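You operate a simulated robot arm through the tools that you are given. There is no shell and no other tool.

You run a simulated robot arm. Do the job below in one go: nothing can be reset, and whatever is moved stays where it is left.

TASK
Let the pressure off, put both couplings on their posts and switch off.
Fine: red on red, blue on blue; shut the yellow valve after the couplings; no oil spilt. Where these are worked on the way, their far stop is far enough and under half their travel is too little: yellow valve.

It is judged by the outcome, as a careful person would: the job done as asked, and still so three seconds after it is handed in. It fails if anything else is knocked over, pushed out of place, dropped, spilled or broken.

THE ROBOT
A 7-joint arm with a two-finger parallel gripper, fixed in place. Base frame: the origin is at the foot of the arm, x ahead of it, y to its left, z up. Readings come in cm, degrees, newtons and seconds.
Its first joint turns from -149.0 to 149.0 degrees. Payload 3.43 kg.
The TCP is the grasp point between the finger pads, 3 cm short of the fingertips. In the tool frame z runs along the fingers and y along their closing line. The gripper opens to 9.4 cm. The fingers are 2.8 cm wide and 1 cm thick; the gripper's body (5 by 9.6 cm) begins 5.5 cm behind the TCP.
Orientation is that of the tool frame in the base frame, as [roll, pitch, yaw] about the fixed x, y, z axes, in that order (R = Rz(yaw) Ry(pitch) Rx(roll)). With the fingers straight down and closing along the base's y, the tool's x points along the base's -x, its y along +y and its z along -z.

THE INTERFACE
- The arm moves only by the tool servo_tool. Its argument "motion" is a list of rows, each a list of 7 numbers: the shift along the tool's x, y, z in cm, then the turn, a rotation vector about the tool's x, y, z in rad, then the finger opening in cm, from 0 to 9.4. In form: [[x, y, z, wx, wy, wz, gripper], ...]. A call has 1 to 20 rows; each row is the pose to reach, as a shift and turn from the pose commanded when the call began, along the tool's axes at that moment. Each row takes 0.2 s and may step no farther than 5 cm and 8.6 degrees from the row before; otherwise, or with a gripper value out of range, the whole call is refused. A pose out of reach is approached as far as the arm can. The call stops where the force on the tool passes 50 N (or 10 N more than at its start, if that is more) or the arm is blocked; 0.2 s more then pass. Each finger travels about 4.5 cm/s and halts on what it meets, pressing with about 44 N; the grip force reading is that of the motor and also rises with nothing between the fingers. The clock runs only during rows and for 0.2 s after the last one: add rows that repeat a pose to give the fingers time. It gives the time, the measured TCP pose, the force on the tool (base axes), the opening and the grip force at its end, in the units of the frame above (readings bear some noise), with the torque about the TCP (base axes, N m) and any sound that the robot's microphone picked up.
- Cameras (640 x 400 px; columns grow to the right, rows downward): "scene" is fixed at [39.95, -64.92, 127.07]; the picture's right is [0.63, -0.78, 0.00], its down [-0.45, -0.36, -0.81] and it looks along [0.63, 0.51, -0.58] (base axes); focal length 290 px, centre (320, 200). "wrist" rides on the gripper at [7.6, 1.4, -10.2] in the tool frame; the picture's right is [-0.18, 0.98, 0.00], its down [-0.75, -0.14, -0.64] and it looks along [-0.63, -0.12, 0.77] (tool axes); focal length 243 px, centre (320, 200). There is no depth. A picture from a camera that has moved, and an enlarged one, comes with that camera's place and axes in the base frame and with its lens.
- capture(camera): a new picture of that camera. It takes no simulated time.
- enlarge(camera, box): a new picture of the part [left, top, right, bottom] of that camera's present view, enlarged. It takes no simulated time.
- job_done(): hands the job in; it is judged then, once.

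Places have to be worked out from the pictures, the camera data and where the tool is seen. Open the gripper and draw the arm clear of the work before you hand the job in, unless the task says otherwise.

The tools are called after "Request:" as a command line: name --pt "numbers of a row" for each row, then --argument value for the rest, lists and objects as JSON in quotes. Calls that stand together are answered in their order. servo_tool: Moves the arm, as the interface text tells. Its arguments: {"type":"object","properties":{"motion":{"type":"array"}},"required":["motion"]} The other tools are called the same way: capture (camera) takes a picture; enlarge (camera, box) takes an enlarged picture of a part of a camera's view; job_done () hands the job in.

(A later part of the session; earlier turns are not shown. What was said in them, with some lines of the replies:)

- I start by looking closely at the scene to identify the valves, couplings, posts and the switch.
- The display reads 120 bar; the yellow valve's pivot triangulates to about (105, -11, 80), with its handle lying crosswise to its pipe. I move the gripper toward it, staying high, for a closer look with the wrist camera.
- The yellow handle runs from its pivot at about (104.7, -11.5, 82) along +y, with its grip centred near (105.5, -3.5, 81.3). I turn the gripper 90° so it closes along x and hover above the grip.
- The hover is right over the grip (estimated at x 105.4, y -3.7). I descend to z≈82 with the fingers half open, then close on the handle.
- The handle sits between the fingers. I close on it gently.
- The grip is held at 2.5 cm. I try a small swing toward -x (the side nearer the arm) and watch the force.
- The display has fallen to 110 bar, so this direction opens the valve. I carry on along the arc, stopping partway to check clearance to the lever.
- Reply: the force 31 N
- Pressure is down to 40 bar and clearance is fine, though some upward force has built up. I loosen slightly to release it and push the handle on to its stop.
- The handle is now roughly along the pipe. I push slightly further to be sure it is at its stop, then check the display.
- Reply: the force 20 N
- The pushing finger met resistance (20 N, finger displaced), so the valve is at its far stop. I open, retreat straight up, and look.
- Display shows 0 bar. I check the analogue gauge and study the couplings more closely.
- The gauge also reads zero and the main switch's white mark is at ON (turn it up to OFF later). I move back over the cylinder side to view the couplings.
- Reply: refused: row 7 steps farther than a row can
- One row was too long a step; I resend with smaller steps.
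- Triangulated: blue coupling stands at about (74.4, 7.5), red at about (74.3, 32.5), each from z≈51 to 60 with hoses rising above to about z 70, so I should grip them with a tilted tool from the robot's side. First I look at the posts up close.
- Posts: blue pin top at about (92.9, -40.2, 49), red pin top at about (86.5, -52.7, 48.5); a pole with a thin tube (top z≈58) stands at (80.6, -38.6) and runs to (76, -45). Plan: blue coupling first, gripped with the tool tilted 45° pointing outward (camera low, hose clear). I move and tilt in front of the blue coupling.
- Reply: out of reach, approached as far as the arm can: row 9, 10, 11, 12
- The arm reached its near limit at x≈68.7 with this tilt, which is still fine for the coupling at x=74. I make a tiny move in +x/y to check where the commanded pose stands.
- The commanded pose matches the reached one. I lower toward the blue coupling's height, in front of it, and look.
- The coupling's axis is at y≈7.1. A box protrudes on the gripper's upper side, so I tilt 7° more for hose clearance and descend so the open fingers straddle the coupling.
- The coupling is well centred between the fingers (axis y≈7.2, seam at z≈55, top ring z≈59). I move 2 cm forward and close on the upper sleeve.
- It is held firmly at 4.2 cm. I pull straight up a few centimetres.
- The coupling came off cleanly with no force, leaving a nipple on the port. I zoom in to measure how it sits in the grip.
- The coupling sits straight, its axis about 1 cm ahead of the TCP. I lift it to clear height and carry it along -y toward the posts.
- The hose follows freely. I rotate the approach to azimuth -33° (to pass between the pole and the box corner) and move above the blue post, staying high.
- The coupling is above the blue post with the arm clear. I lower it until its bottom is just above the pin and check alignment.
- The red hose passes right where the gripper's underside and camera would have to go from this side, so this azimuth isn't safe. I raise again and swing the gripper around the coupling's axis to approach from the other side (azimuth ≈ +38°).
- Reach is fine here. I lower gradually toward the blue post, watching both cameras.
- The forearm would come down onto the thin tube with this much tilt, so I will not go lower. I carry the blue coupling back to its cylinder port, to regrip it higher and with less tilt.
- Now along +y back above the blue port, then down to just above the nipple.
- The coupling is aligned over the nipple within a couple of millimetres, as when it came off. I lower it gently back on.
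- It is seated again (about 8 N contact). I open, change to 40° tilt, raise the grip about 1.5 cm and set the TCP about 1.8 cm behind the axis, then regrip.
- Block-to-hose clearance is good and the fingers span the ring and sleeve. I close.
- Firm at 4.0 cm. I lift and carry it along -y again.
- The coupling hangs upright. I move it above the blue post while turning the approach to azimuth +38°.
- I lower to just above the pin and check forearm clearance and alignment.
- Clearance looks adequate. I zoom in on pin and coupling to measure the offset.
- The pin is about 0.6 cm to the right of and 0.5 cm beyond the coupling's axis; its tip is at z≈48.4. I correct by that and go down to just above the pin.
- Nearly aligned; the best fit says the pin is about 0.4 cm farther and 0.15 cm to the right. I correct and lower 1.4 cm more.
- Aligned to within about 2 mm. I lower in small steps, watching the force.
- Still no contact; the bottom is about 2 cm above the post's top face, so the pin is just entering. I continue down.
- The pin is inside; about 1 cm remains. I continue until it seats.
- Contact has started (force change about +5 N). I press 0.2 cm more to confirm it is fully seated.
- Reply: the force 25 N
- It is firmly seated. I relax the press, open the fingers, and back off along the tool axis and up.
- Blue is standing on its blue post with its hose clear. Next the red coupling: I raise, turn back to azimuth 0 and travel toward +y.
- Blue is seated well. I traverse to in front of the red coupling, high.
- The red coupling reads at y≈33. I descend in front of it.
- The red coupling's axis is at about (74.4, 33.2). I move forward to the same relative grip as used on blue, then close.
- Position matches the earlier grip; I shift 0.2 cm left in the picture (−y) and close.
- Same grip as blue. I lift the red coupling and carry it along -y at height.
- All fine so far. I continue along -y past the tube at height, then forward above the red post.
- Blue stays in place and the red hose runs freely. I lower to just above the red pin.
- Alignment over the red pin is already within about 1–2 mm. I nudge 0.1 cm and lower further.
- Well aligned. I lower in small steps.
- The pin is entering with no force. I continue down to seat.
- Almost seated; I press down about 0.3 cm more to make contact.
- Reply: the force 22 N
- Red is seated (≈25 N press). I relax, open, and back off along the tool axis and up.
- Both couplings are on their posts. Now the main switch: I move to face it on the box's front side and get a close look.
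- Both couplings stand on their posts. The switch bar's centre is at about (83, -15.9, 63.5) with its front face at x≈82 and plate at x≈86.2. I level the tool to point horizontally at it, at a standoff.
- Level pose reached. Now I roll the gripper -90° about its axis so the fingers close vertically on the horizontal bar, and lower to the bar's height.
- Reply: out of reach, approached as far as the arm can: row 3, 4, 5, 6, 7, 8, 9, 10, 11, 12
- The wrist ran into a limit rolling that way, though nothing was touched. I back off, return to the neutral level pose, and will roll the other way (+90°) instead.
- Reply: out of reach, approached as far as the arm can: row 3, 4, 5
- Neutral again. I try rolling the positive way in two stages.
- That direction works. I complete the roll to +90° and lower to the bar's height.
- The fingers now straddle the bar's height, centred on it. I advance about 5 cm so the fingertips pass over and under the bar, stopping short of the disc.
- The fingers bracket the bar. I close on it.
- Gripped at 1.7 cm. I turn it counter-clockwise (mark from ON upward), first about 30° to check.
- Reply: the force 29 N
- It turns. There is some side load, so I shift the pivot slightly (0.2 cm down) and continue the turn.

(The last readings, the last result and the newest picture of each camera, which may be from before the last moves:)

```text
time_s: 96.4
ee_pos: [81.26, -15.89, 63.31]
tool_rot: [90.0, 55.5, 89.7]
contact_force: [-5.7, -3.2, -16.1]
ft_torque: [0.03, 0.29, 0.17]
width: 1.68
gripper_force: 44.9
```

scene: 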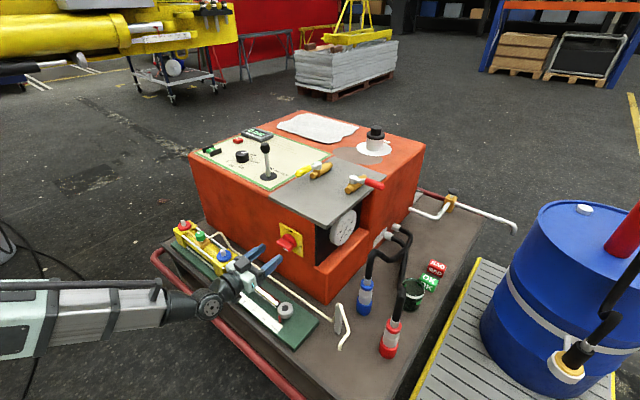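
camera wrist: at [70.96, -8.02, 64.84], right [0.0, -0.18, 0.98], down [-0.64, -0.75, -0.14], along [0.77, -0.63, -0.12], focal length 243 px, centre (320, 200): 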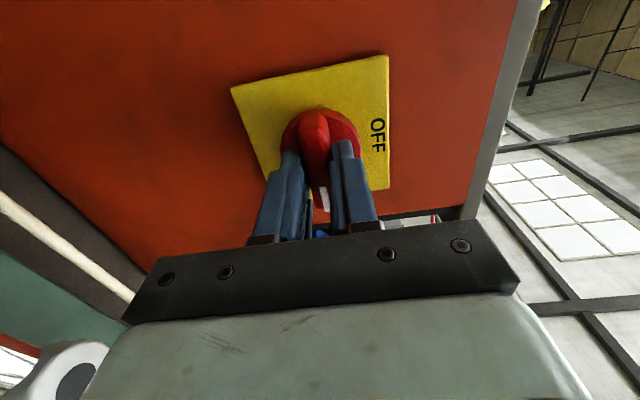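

Continuing to the OFF position.

Request:
servo_tool --pt "0.08 -0.09 0 0 0 -0.13 1" --pt "0.08 -0.09 0 0 0 -0.26 1" --pt "0.08 -0.09 0 0 0 -0.39 1" --pt "0.08 -0.09 0 0 0 -0.5 1" --pt "0.08 -0.09 0 0 0 -0.6 1"

Request:
enlarge --camera "scene" --box '[200, 120, 340, 260]'

Request:
capture --camera "wrist"

```text
time_s: 97.6
ee_pos: [81.17, -15.9, 63.3]
tool_rot: [32.9, 89.9, 32.7]
contact_force: [13.1, -29.2, 1.4]
ft_torque: [0.08, 0.19, -0.36]
width: 1.67
gripper_force: 45.2
```

```text
2.86 times, centred on (270, 190) of scene
camera zoom: at [39.95, -64.92, 127.07], right [0.63, -0.78, 0.0], down [-0.45, -0.36, -0.81], along [0.63, 0.51, -0.58], focal length 828 px, centre (463, 229)
```

zoom: 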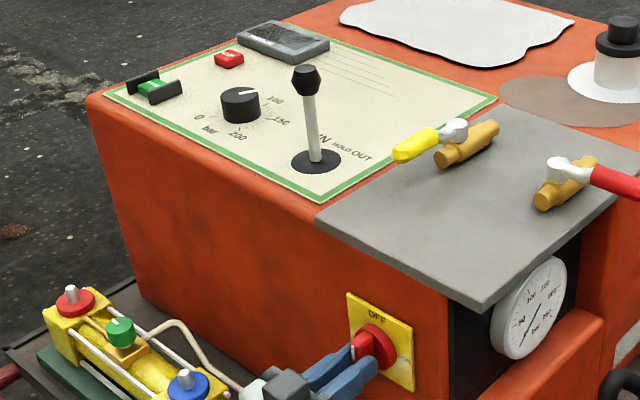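

```text
taken
camera wrist: at [70.99, -14.39, 55.53], right [0.0, 0.98, 0.19], down [-0.64, -0.14, 0.75], along [0.76, -0.12, 0.63], focal length 243 px, centre (320, 200)
```

wrist: 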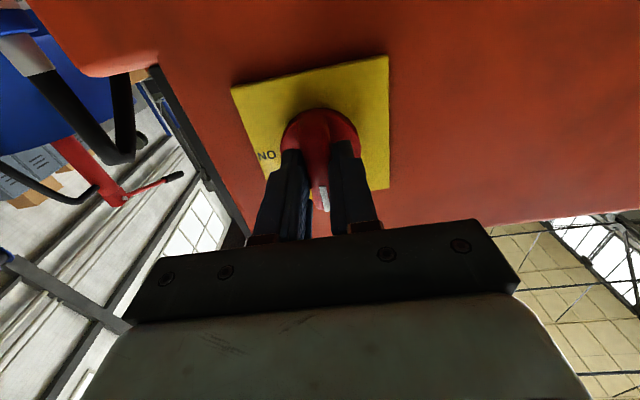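

The display has gone dark and the bar is upright at OFF. I open the fingers and withdraw straight back.

Request:
servo_tool --pt "0 0 0 0 0 0 3" --pt "0 0 0 0 0 0 5" --pt "0 0 0 0 0 0 5" --pt "0 0 -1.5 0 0 0 5" --pt "0 0 -3.5 0 0 0 5" --pt "0 0 -5 0 0 0 5"

Request:
enlarge --camera "scene" --box '[200, 120, 340, 260]'

Request:
enlarge --camera "wrist" --box '[200, 20, 440, 170]'

```text
time_s: 99.0
ee_pos: [76.16, -15.7, 63.28]
tool_rot: [26.0, 89.8, 26.0]
contact_force: [-0.5, 0.3, -0.1]
ft_torque: [-0.01, 0.02, -0.03]
width: 5.0
gripper_force: 0.0
```

```text
2.86 times, centred on (270, 190) of scene
camera zoom: at [39.95, -64.92, 127.07], right [0.63, -0.78, 0.0], down [-0.45, -0.36, -0.81], along [0.63, 0.51, -0.58], focal length 828 px, centre (463, 229)
```

zoom: 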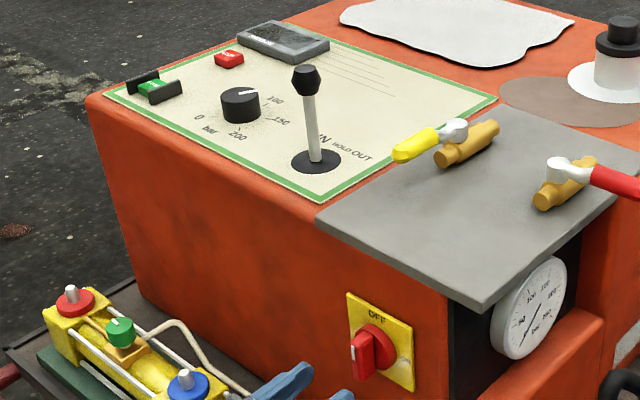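

```text
2.67 times, centred on (320, 95) of wrist
camera zoom: at [66.0, -14.19, 55.43], right [0.0, 0.98, 0.19], down [-0.64, -0.14, 0.75], along [0.77, -0.12, 0.63], focal length 647 px, centre (320, 480)
```

zoom: 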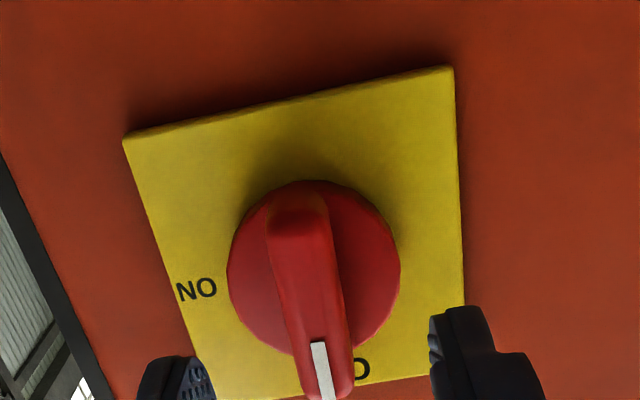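

The switch is at OFF and stays there. Now to shut the yellow valve: I return the tool to vertical and rise above the panel.

Request:
servo_tool --pt "-2.5 0 -0.5 0 0.1428 0 5" --pt "-6 0 -1 0 0.2856 0 5" --pt "-10 0.4 -1 0 0.4284 0 5.5" --pt "-14 0.8 -1 0 0.5712 0 6" --pt "-18 1.2 -0.5 0 0.714 0 6" --pt "-22 1.7 0 0 0.8568 0 6" --pt "-26 2.2 0 0 0.9996 0 6" --pt "-30 2.8 0 0 1.1424 0 6" --pt "-33 3.5 1.5 0 1.2852 0 6" --pt "-35.5 4.2 3 0 1.428 0 6" --pt "-36.7 4.5 4 0 1.5708 0 6"

Request:
capture --camera "wrist"

Request:
capture --camera "scene"

```text
time_s: 101.4
ee_pos: [79.97, -11.29, 100.07]
tool_rot: [179.8, 0.1, 179.9]
contact_force: [-1.2, 0.4, -0.8]
ft_torque: [0.02, 0.01, -0.03]
width: 6.0
gripper_force: 0.0
```

```text
taken
camera wrist: at [72.47, -9.81, 110.21], right [0.18, 0.98, 0.0], down [0.75, -0.14, 0.64], along [0.63, -0.12, -0.77], focal length 243 px, centre (320, 200)
```

wrist: 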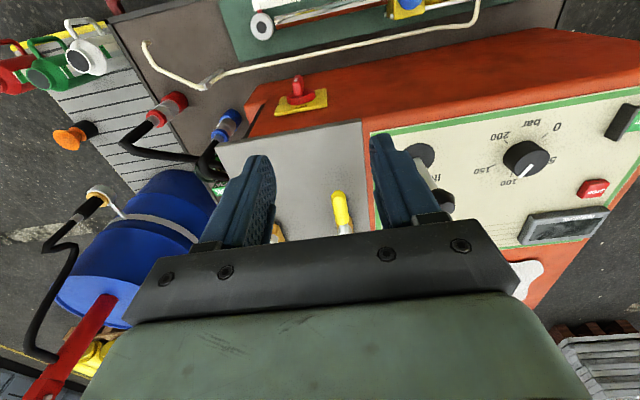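

```text
taken
```

scene: 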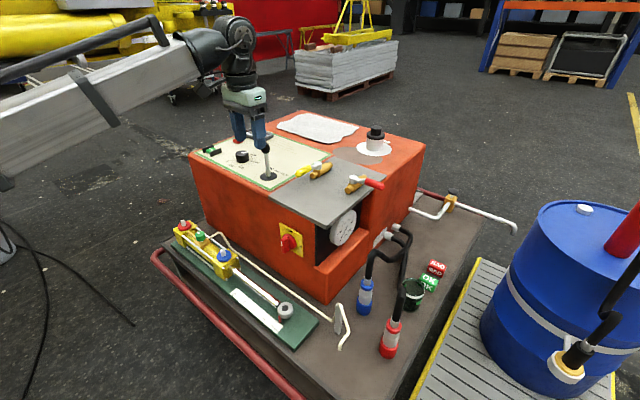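

I move over the yellow handle (now pointing toward the arm, grip centre ≈ (98, -11.4)) and descend onto it with open fingers.

Request:
servo_tool --pt "-4.5 0 0 0 0 0 5.5" --pt "-9 0 0 0 0 0 5.5" --pt "-13.5 0 0 0 0 0 5.5" --pt "-17.8 -0.1 0 0 0 0 5.5" --pt "-17.8 -0.1 4.5 0 0 0 5.5" --pt "-17.8 -0.1 9 0 0 0 5.5" --pt "-17.8 -0.1 12 0 0 0 5.5"

Request:
capture --camera "wrist"

```text
time_s: 103.0
ee_pos: [98.1, -11.29, 88.03]
tool_rot: [179.8, 0.2, -179.9]
contact_force: [-0.9, 0.5, 0.5]
ft_torque: [-0.01, 0.02, -0.04]
width: 5.48
gripper_force: 0.1
```

```text
taken
camera wrist: at [90.51, -9.73, 98.19], right [0.18, 0.98, 0.0], down [0.75, -0.14, 0.64], along [0.63, -0.12, -0.77], focal length 243 px, centre (320, 200)
```

wrist: 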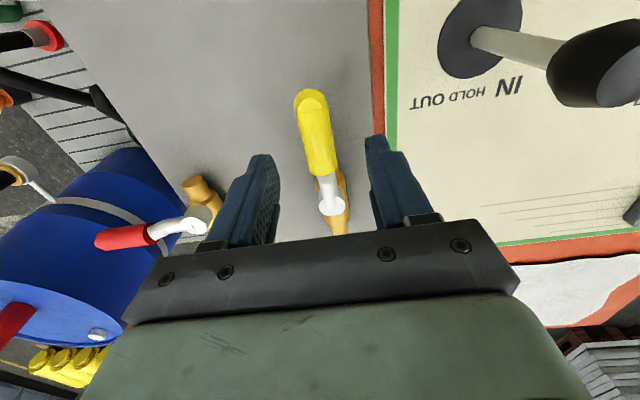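

Handle is centred between the fingers. I descend and narrow the fingers loosely around it.

Request:
servo_tool --pt "0 0 2 0 0 0 5.5" --pt "0 0 4 0 0 0 5.5" --pt "0 0 5.8 0 0 0 5.5" --pt "0 0 5.8 0 0 0 4.2" --pt "0 0 5.8 0 0 0 3.0" --pt "0 0 5.8 0 0 0 2.9"

Request:
capture --camera "wrist"

```text
time_s: 104.4
ee_pos: [98.1, -11.38, 82.34]
tool_rot: [179.8, 0.0, -180.0]
contact_force: [0.6, -0.3, 0.7]
ft_torque: [0.06, -0.01, 0.05]
width: 2.92
gripper_force: 0.0
```

```text
taken
camera wrist: at [90.46, -9.82, 92.42], right [0.18, 0.98, 0.0], down [0.75, -0.14, 0.64], along [0.63, -0.12, -0.77], focal length 243 px, centre (320, 200)
```

wrist: 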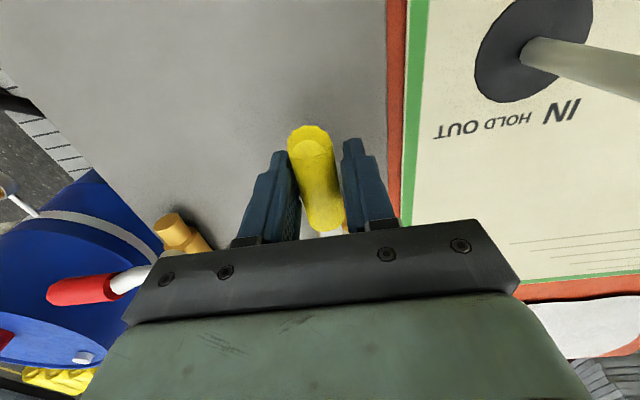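

Now I swing the handle back along its arc toward +y to the shut position.

Request:
servo_tool --pt "-0.04 0.78 0 0 0 0.11 2.9" --pt "-0.17 1.55 0 0 0 0.22 2.9" --pt "-0.38 2.3 0 0 0 0.33 2.9" --pt "-0.68 3.02 0 0 0 0.44 2.9" --pt "-1.05 3.71 0 0 0 0.55 2.9" --pt "-1.49 4.35 0 0 0 0.66 2.9" --pt "-2.0 4.94 0 0 0 0.77 2.9"

Request:
enlarge --camera "scene" --box '[240, 90, 400, 190]'

```text
time_s: 106.0
ee_pos: [100.07, -6.63, 82.32]
tool_rot: [179.8, 0.0, 135.7]
contact_force: [-1.4, -2.4, 1.5]
ft_torque: [0.02, 0.02, 0.02]
width: 3.0
gripper_force: 0.6
```

```text
4.00 times, centred on (320, 140) of scene
camera zoom: at [39.95, -64.92, 127.07], right [0.63, -0.78, 0.0], down [-0.45, -0.36, -0.81], along [0.63, 0.51, -0.58], focal length 1159 px, centre (320, 440)
```

zoom: 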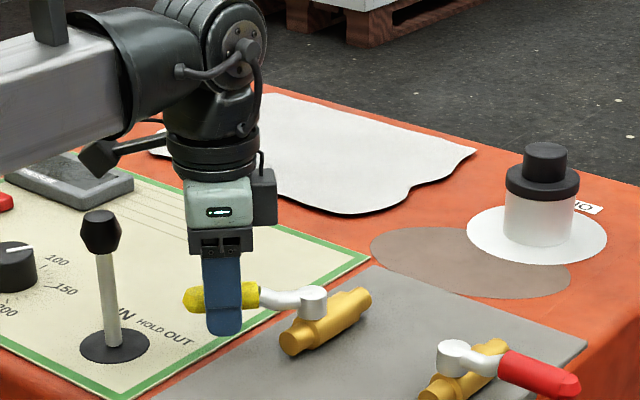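

Halfway and moving freely. I continue to the shut stop.

Request:
servo_tool --pt "-0.04 0.77 0 0 0 0.11 2.9" --pt "-0.17 1.53 0 0 0 0.22 2.9" --pt "-0.38 2.27 0 0 0 0.33 2.9" --pt "-0.67 2.98 0 0 0 0.44 2.9" --pt "-1.03 3.66 0 0 0 0.55 2.9" --pt "-1.47 4.29 0 0 0 0.66 2.9" --pt "-1.97 4.87 0 0 0 0.77 2.9" --pt "-2.2 5.1 0 0 0 0.82 2.9" --pt "-2.43 5.3 0 0 0 0.86 2.9"

Request:
capture --camera "wrist"

Request:
enlarge --camera "scene" --box '[240, 90, 400, 190]'

```text
time_s: 108.0
ee_pos: [105.36, -4.32, 82.11]
tool_rot: [179.9, 0.0, 86.6]
contact_force: [-2.9, 1.0, 1.8]
ft_torque: [0.03, 0.02, 0.04]
width: 3.02
gripper_force: 1.3
```

```text
taken
camera wrist: at [107.27, 3.34, 92.37], right [0.97, -0.24, 0.0], down [-0.19, -0.74, 0.64], along [-0.15, -0.62, -0.77], focal length 243 px, centre (320, 200)
```

wrist: 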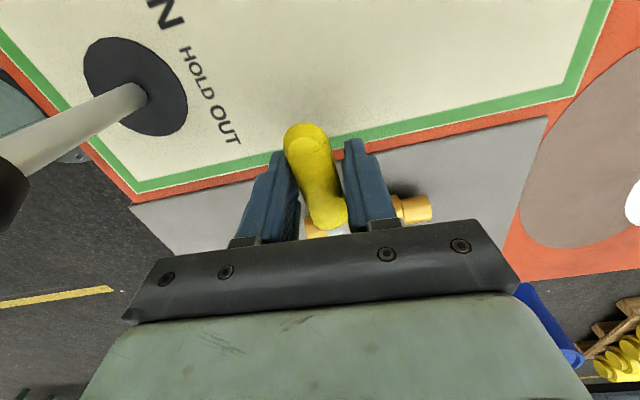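

```text
4.00 times, centred on (320, 140) of scene
camera zoom: at [39.95, -64.92, 127.07], right [0.63, -0.78, 0.0], down [-0.45, -0.36, -0.81], along [0.63, 0.51, -0.58], focal length 1159 px, centre (320, 440)
```

zoom: 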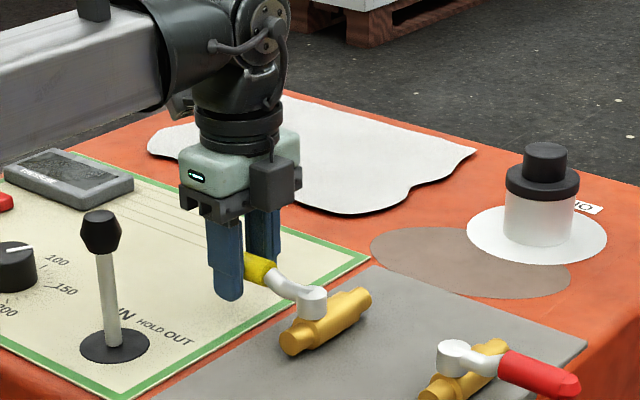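

Nearly shut, with no stop felt yet. I push a bit further until it meets the stop.

Request:
servo_tool --pt "0 0.3 0 0 0 0.02 2.9" --pt "0 0.6 0 0 0 0.04 2.9" --pt "0 0.9 0 0 0 0.06 2.9" --pt "0 1.2 0 0 0 0.08 2.9"

Request:
enlarge --camera "scene" --box '[240, 90, 400, 190]'

```text
time_s: 109.0
ee_pos: [106.34, -4.58, 82.27]
tool_rot: [-179.9, 0.0, 82.0]
contact_force: [-27.0, -3.5, -1.1]
ft_torque: [-0.05, 0.07, 0.47]
width: 4.44
gripper_force: 13.7
```

```text
4.00 times, centred on (320, 140) of scene
camera zoom: at [39.95, -64.92, 127.07], right [0.63, -0.78, 0.0], down [-0.45, -0.36, -0.81], along [0.63, 0.51, -0.58], focal length 1159 px, centre (320, 440)
```

zoom: 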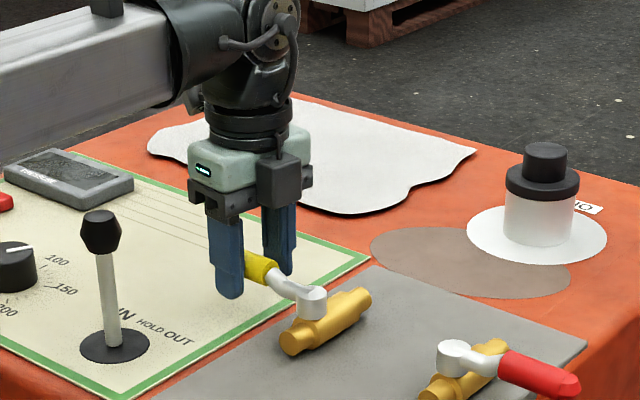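

The stop is reached (27 N, finger pushed back), with the handle back at its original shut position. I release carefully and rise.

Request:
servo_tool --pt "0 -0.8 0 0 0 -0.08 4" --pt "0 -0.9 0 0 0 -0.08 5.5" --pt "0 -0.9 0 0 0 -0.08 5.5" --pt "0 -0.9 -4 0 0 -0.08 5.5" --pt "0 -0.9 -9 0 0 -0.08 5.5" --pt "0 -0.9 -14 0 0 -0.08 6" --pt "0 -0.9 -19 0 0 -0.08 8" --pt "0 -0.9 -24 0 0 -0.08 9.4"

Request:
capture --camera "wrist"

Request:
enlarge --camera "scene" --box '[180, 100, 440, 262]'

Request:
enlarge --camera "scene" --box '[300, 190, 460, 370]'

```text
time_s: 110.8
ee_pos: [105.72, -4.57, 106.21]
tool_rot: [179.8, -0.2, 86.7]
contact_force: [0.7, 0.5, -0.1]
ft_torque: [-0.01, 0.04, 0.03]
width: 9.39
gripper_force: 0.0
```

```text
taken
camera wrist: at [107.56, 3.09, 116.37], right [0.97, -0.24, 0.0], down [-0.19, -0.74, 0.64], along [-0.15, -0.62, -0.77], focal length 243 px, centre (320, 200)
```

wrist: 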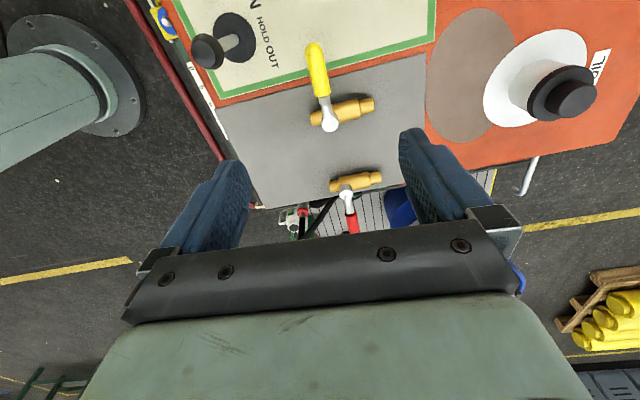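

```text
2.46 times, centred on (310, 181) of scene
camera zoom: at [39.95, -64.92, 127.07], right [0.63, -0.78, 0.0], down [-0.45, -0.36, -0.81], along [0.63, 0.51, -0.58], focal length 713 px, centre (345, 247)
```

zoom: 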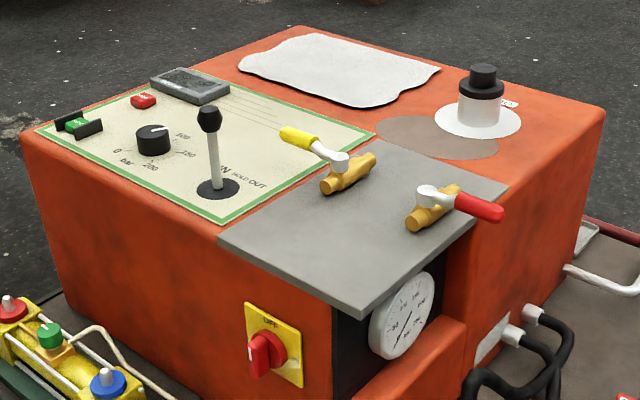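

```text
2.22 times, centred on (380, 280) of scene
camera zoom: at [39.95, -64.92, 127.07], right [0.63, -0.78, 0.0], down [-0.45, -0.36, -0.81], along [0.63, 0.51, -0.58], focal length 644 px, centre (187, 22)
```

zoom: 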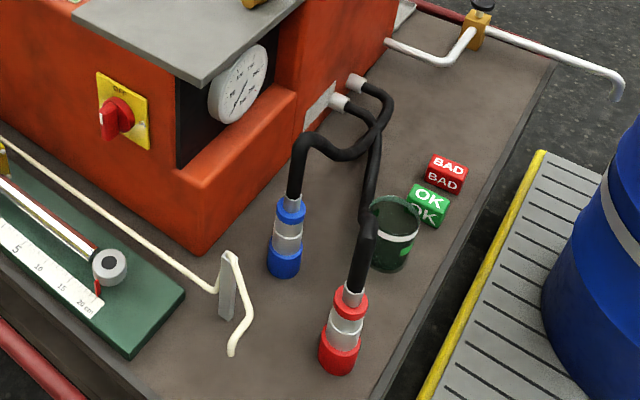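

All checks out: gauge at zero, display dark with the switch at OFF, yellow valve back at its shut stop, red and blue couplings seated on their own posts, nothing disturbed, gripper open and about 20 cm above the work. I hand the job in.

Request:
job_done

```text
The job is handed in.
```

The job is finished and handed in; I don't have the judge's result.

- **Pressure:** I opened the yellow valve to its far stop. The display fell from 120 to 0 bar, and the gauge read zero too.
- **Couplings:** Blue is on the blue post and red is on the red post, both pressed down until firmly seated. I lifted blue off its port, put it back to get a better grip, then moved it to its post. I did this only after the pressure was off.
- **Switch:** The main switch is at OFF and the display is dark. I turned it off after the couplings were on their posts and before shutting the valve, in case the pump was still running and pressure built up.
- **Yellow valve:** It is shut again, back at its original position, with the stop felt at about 27 N.

In the last pictures there was no spilt oil, and nothing else was knocked over or moved. I left the gripper open and about 20 cm above the panel.
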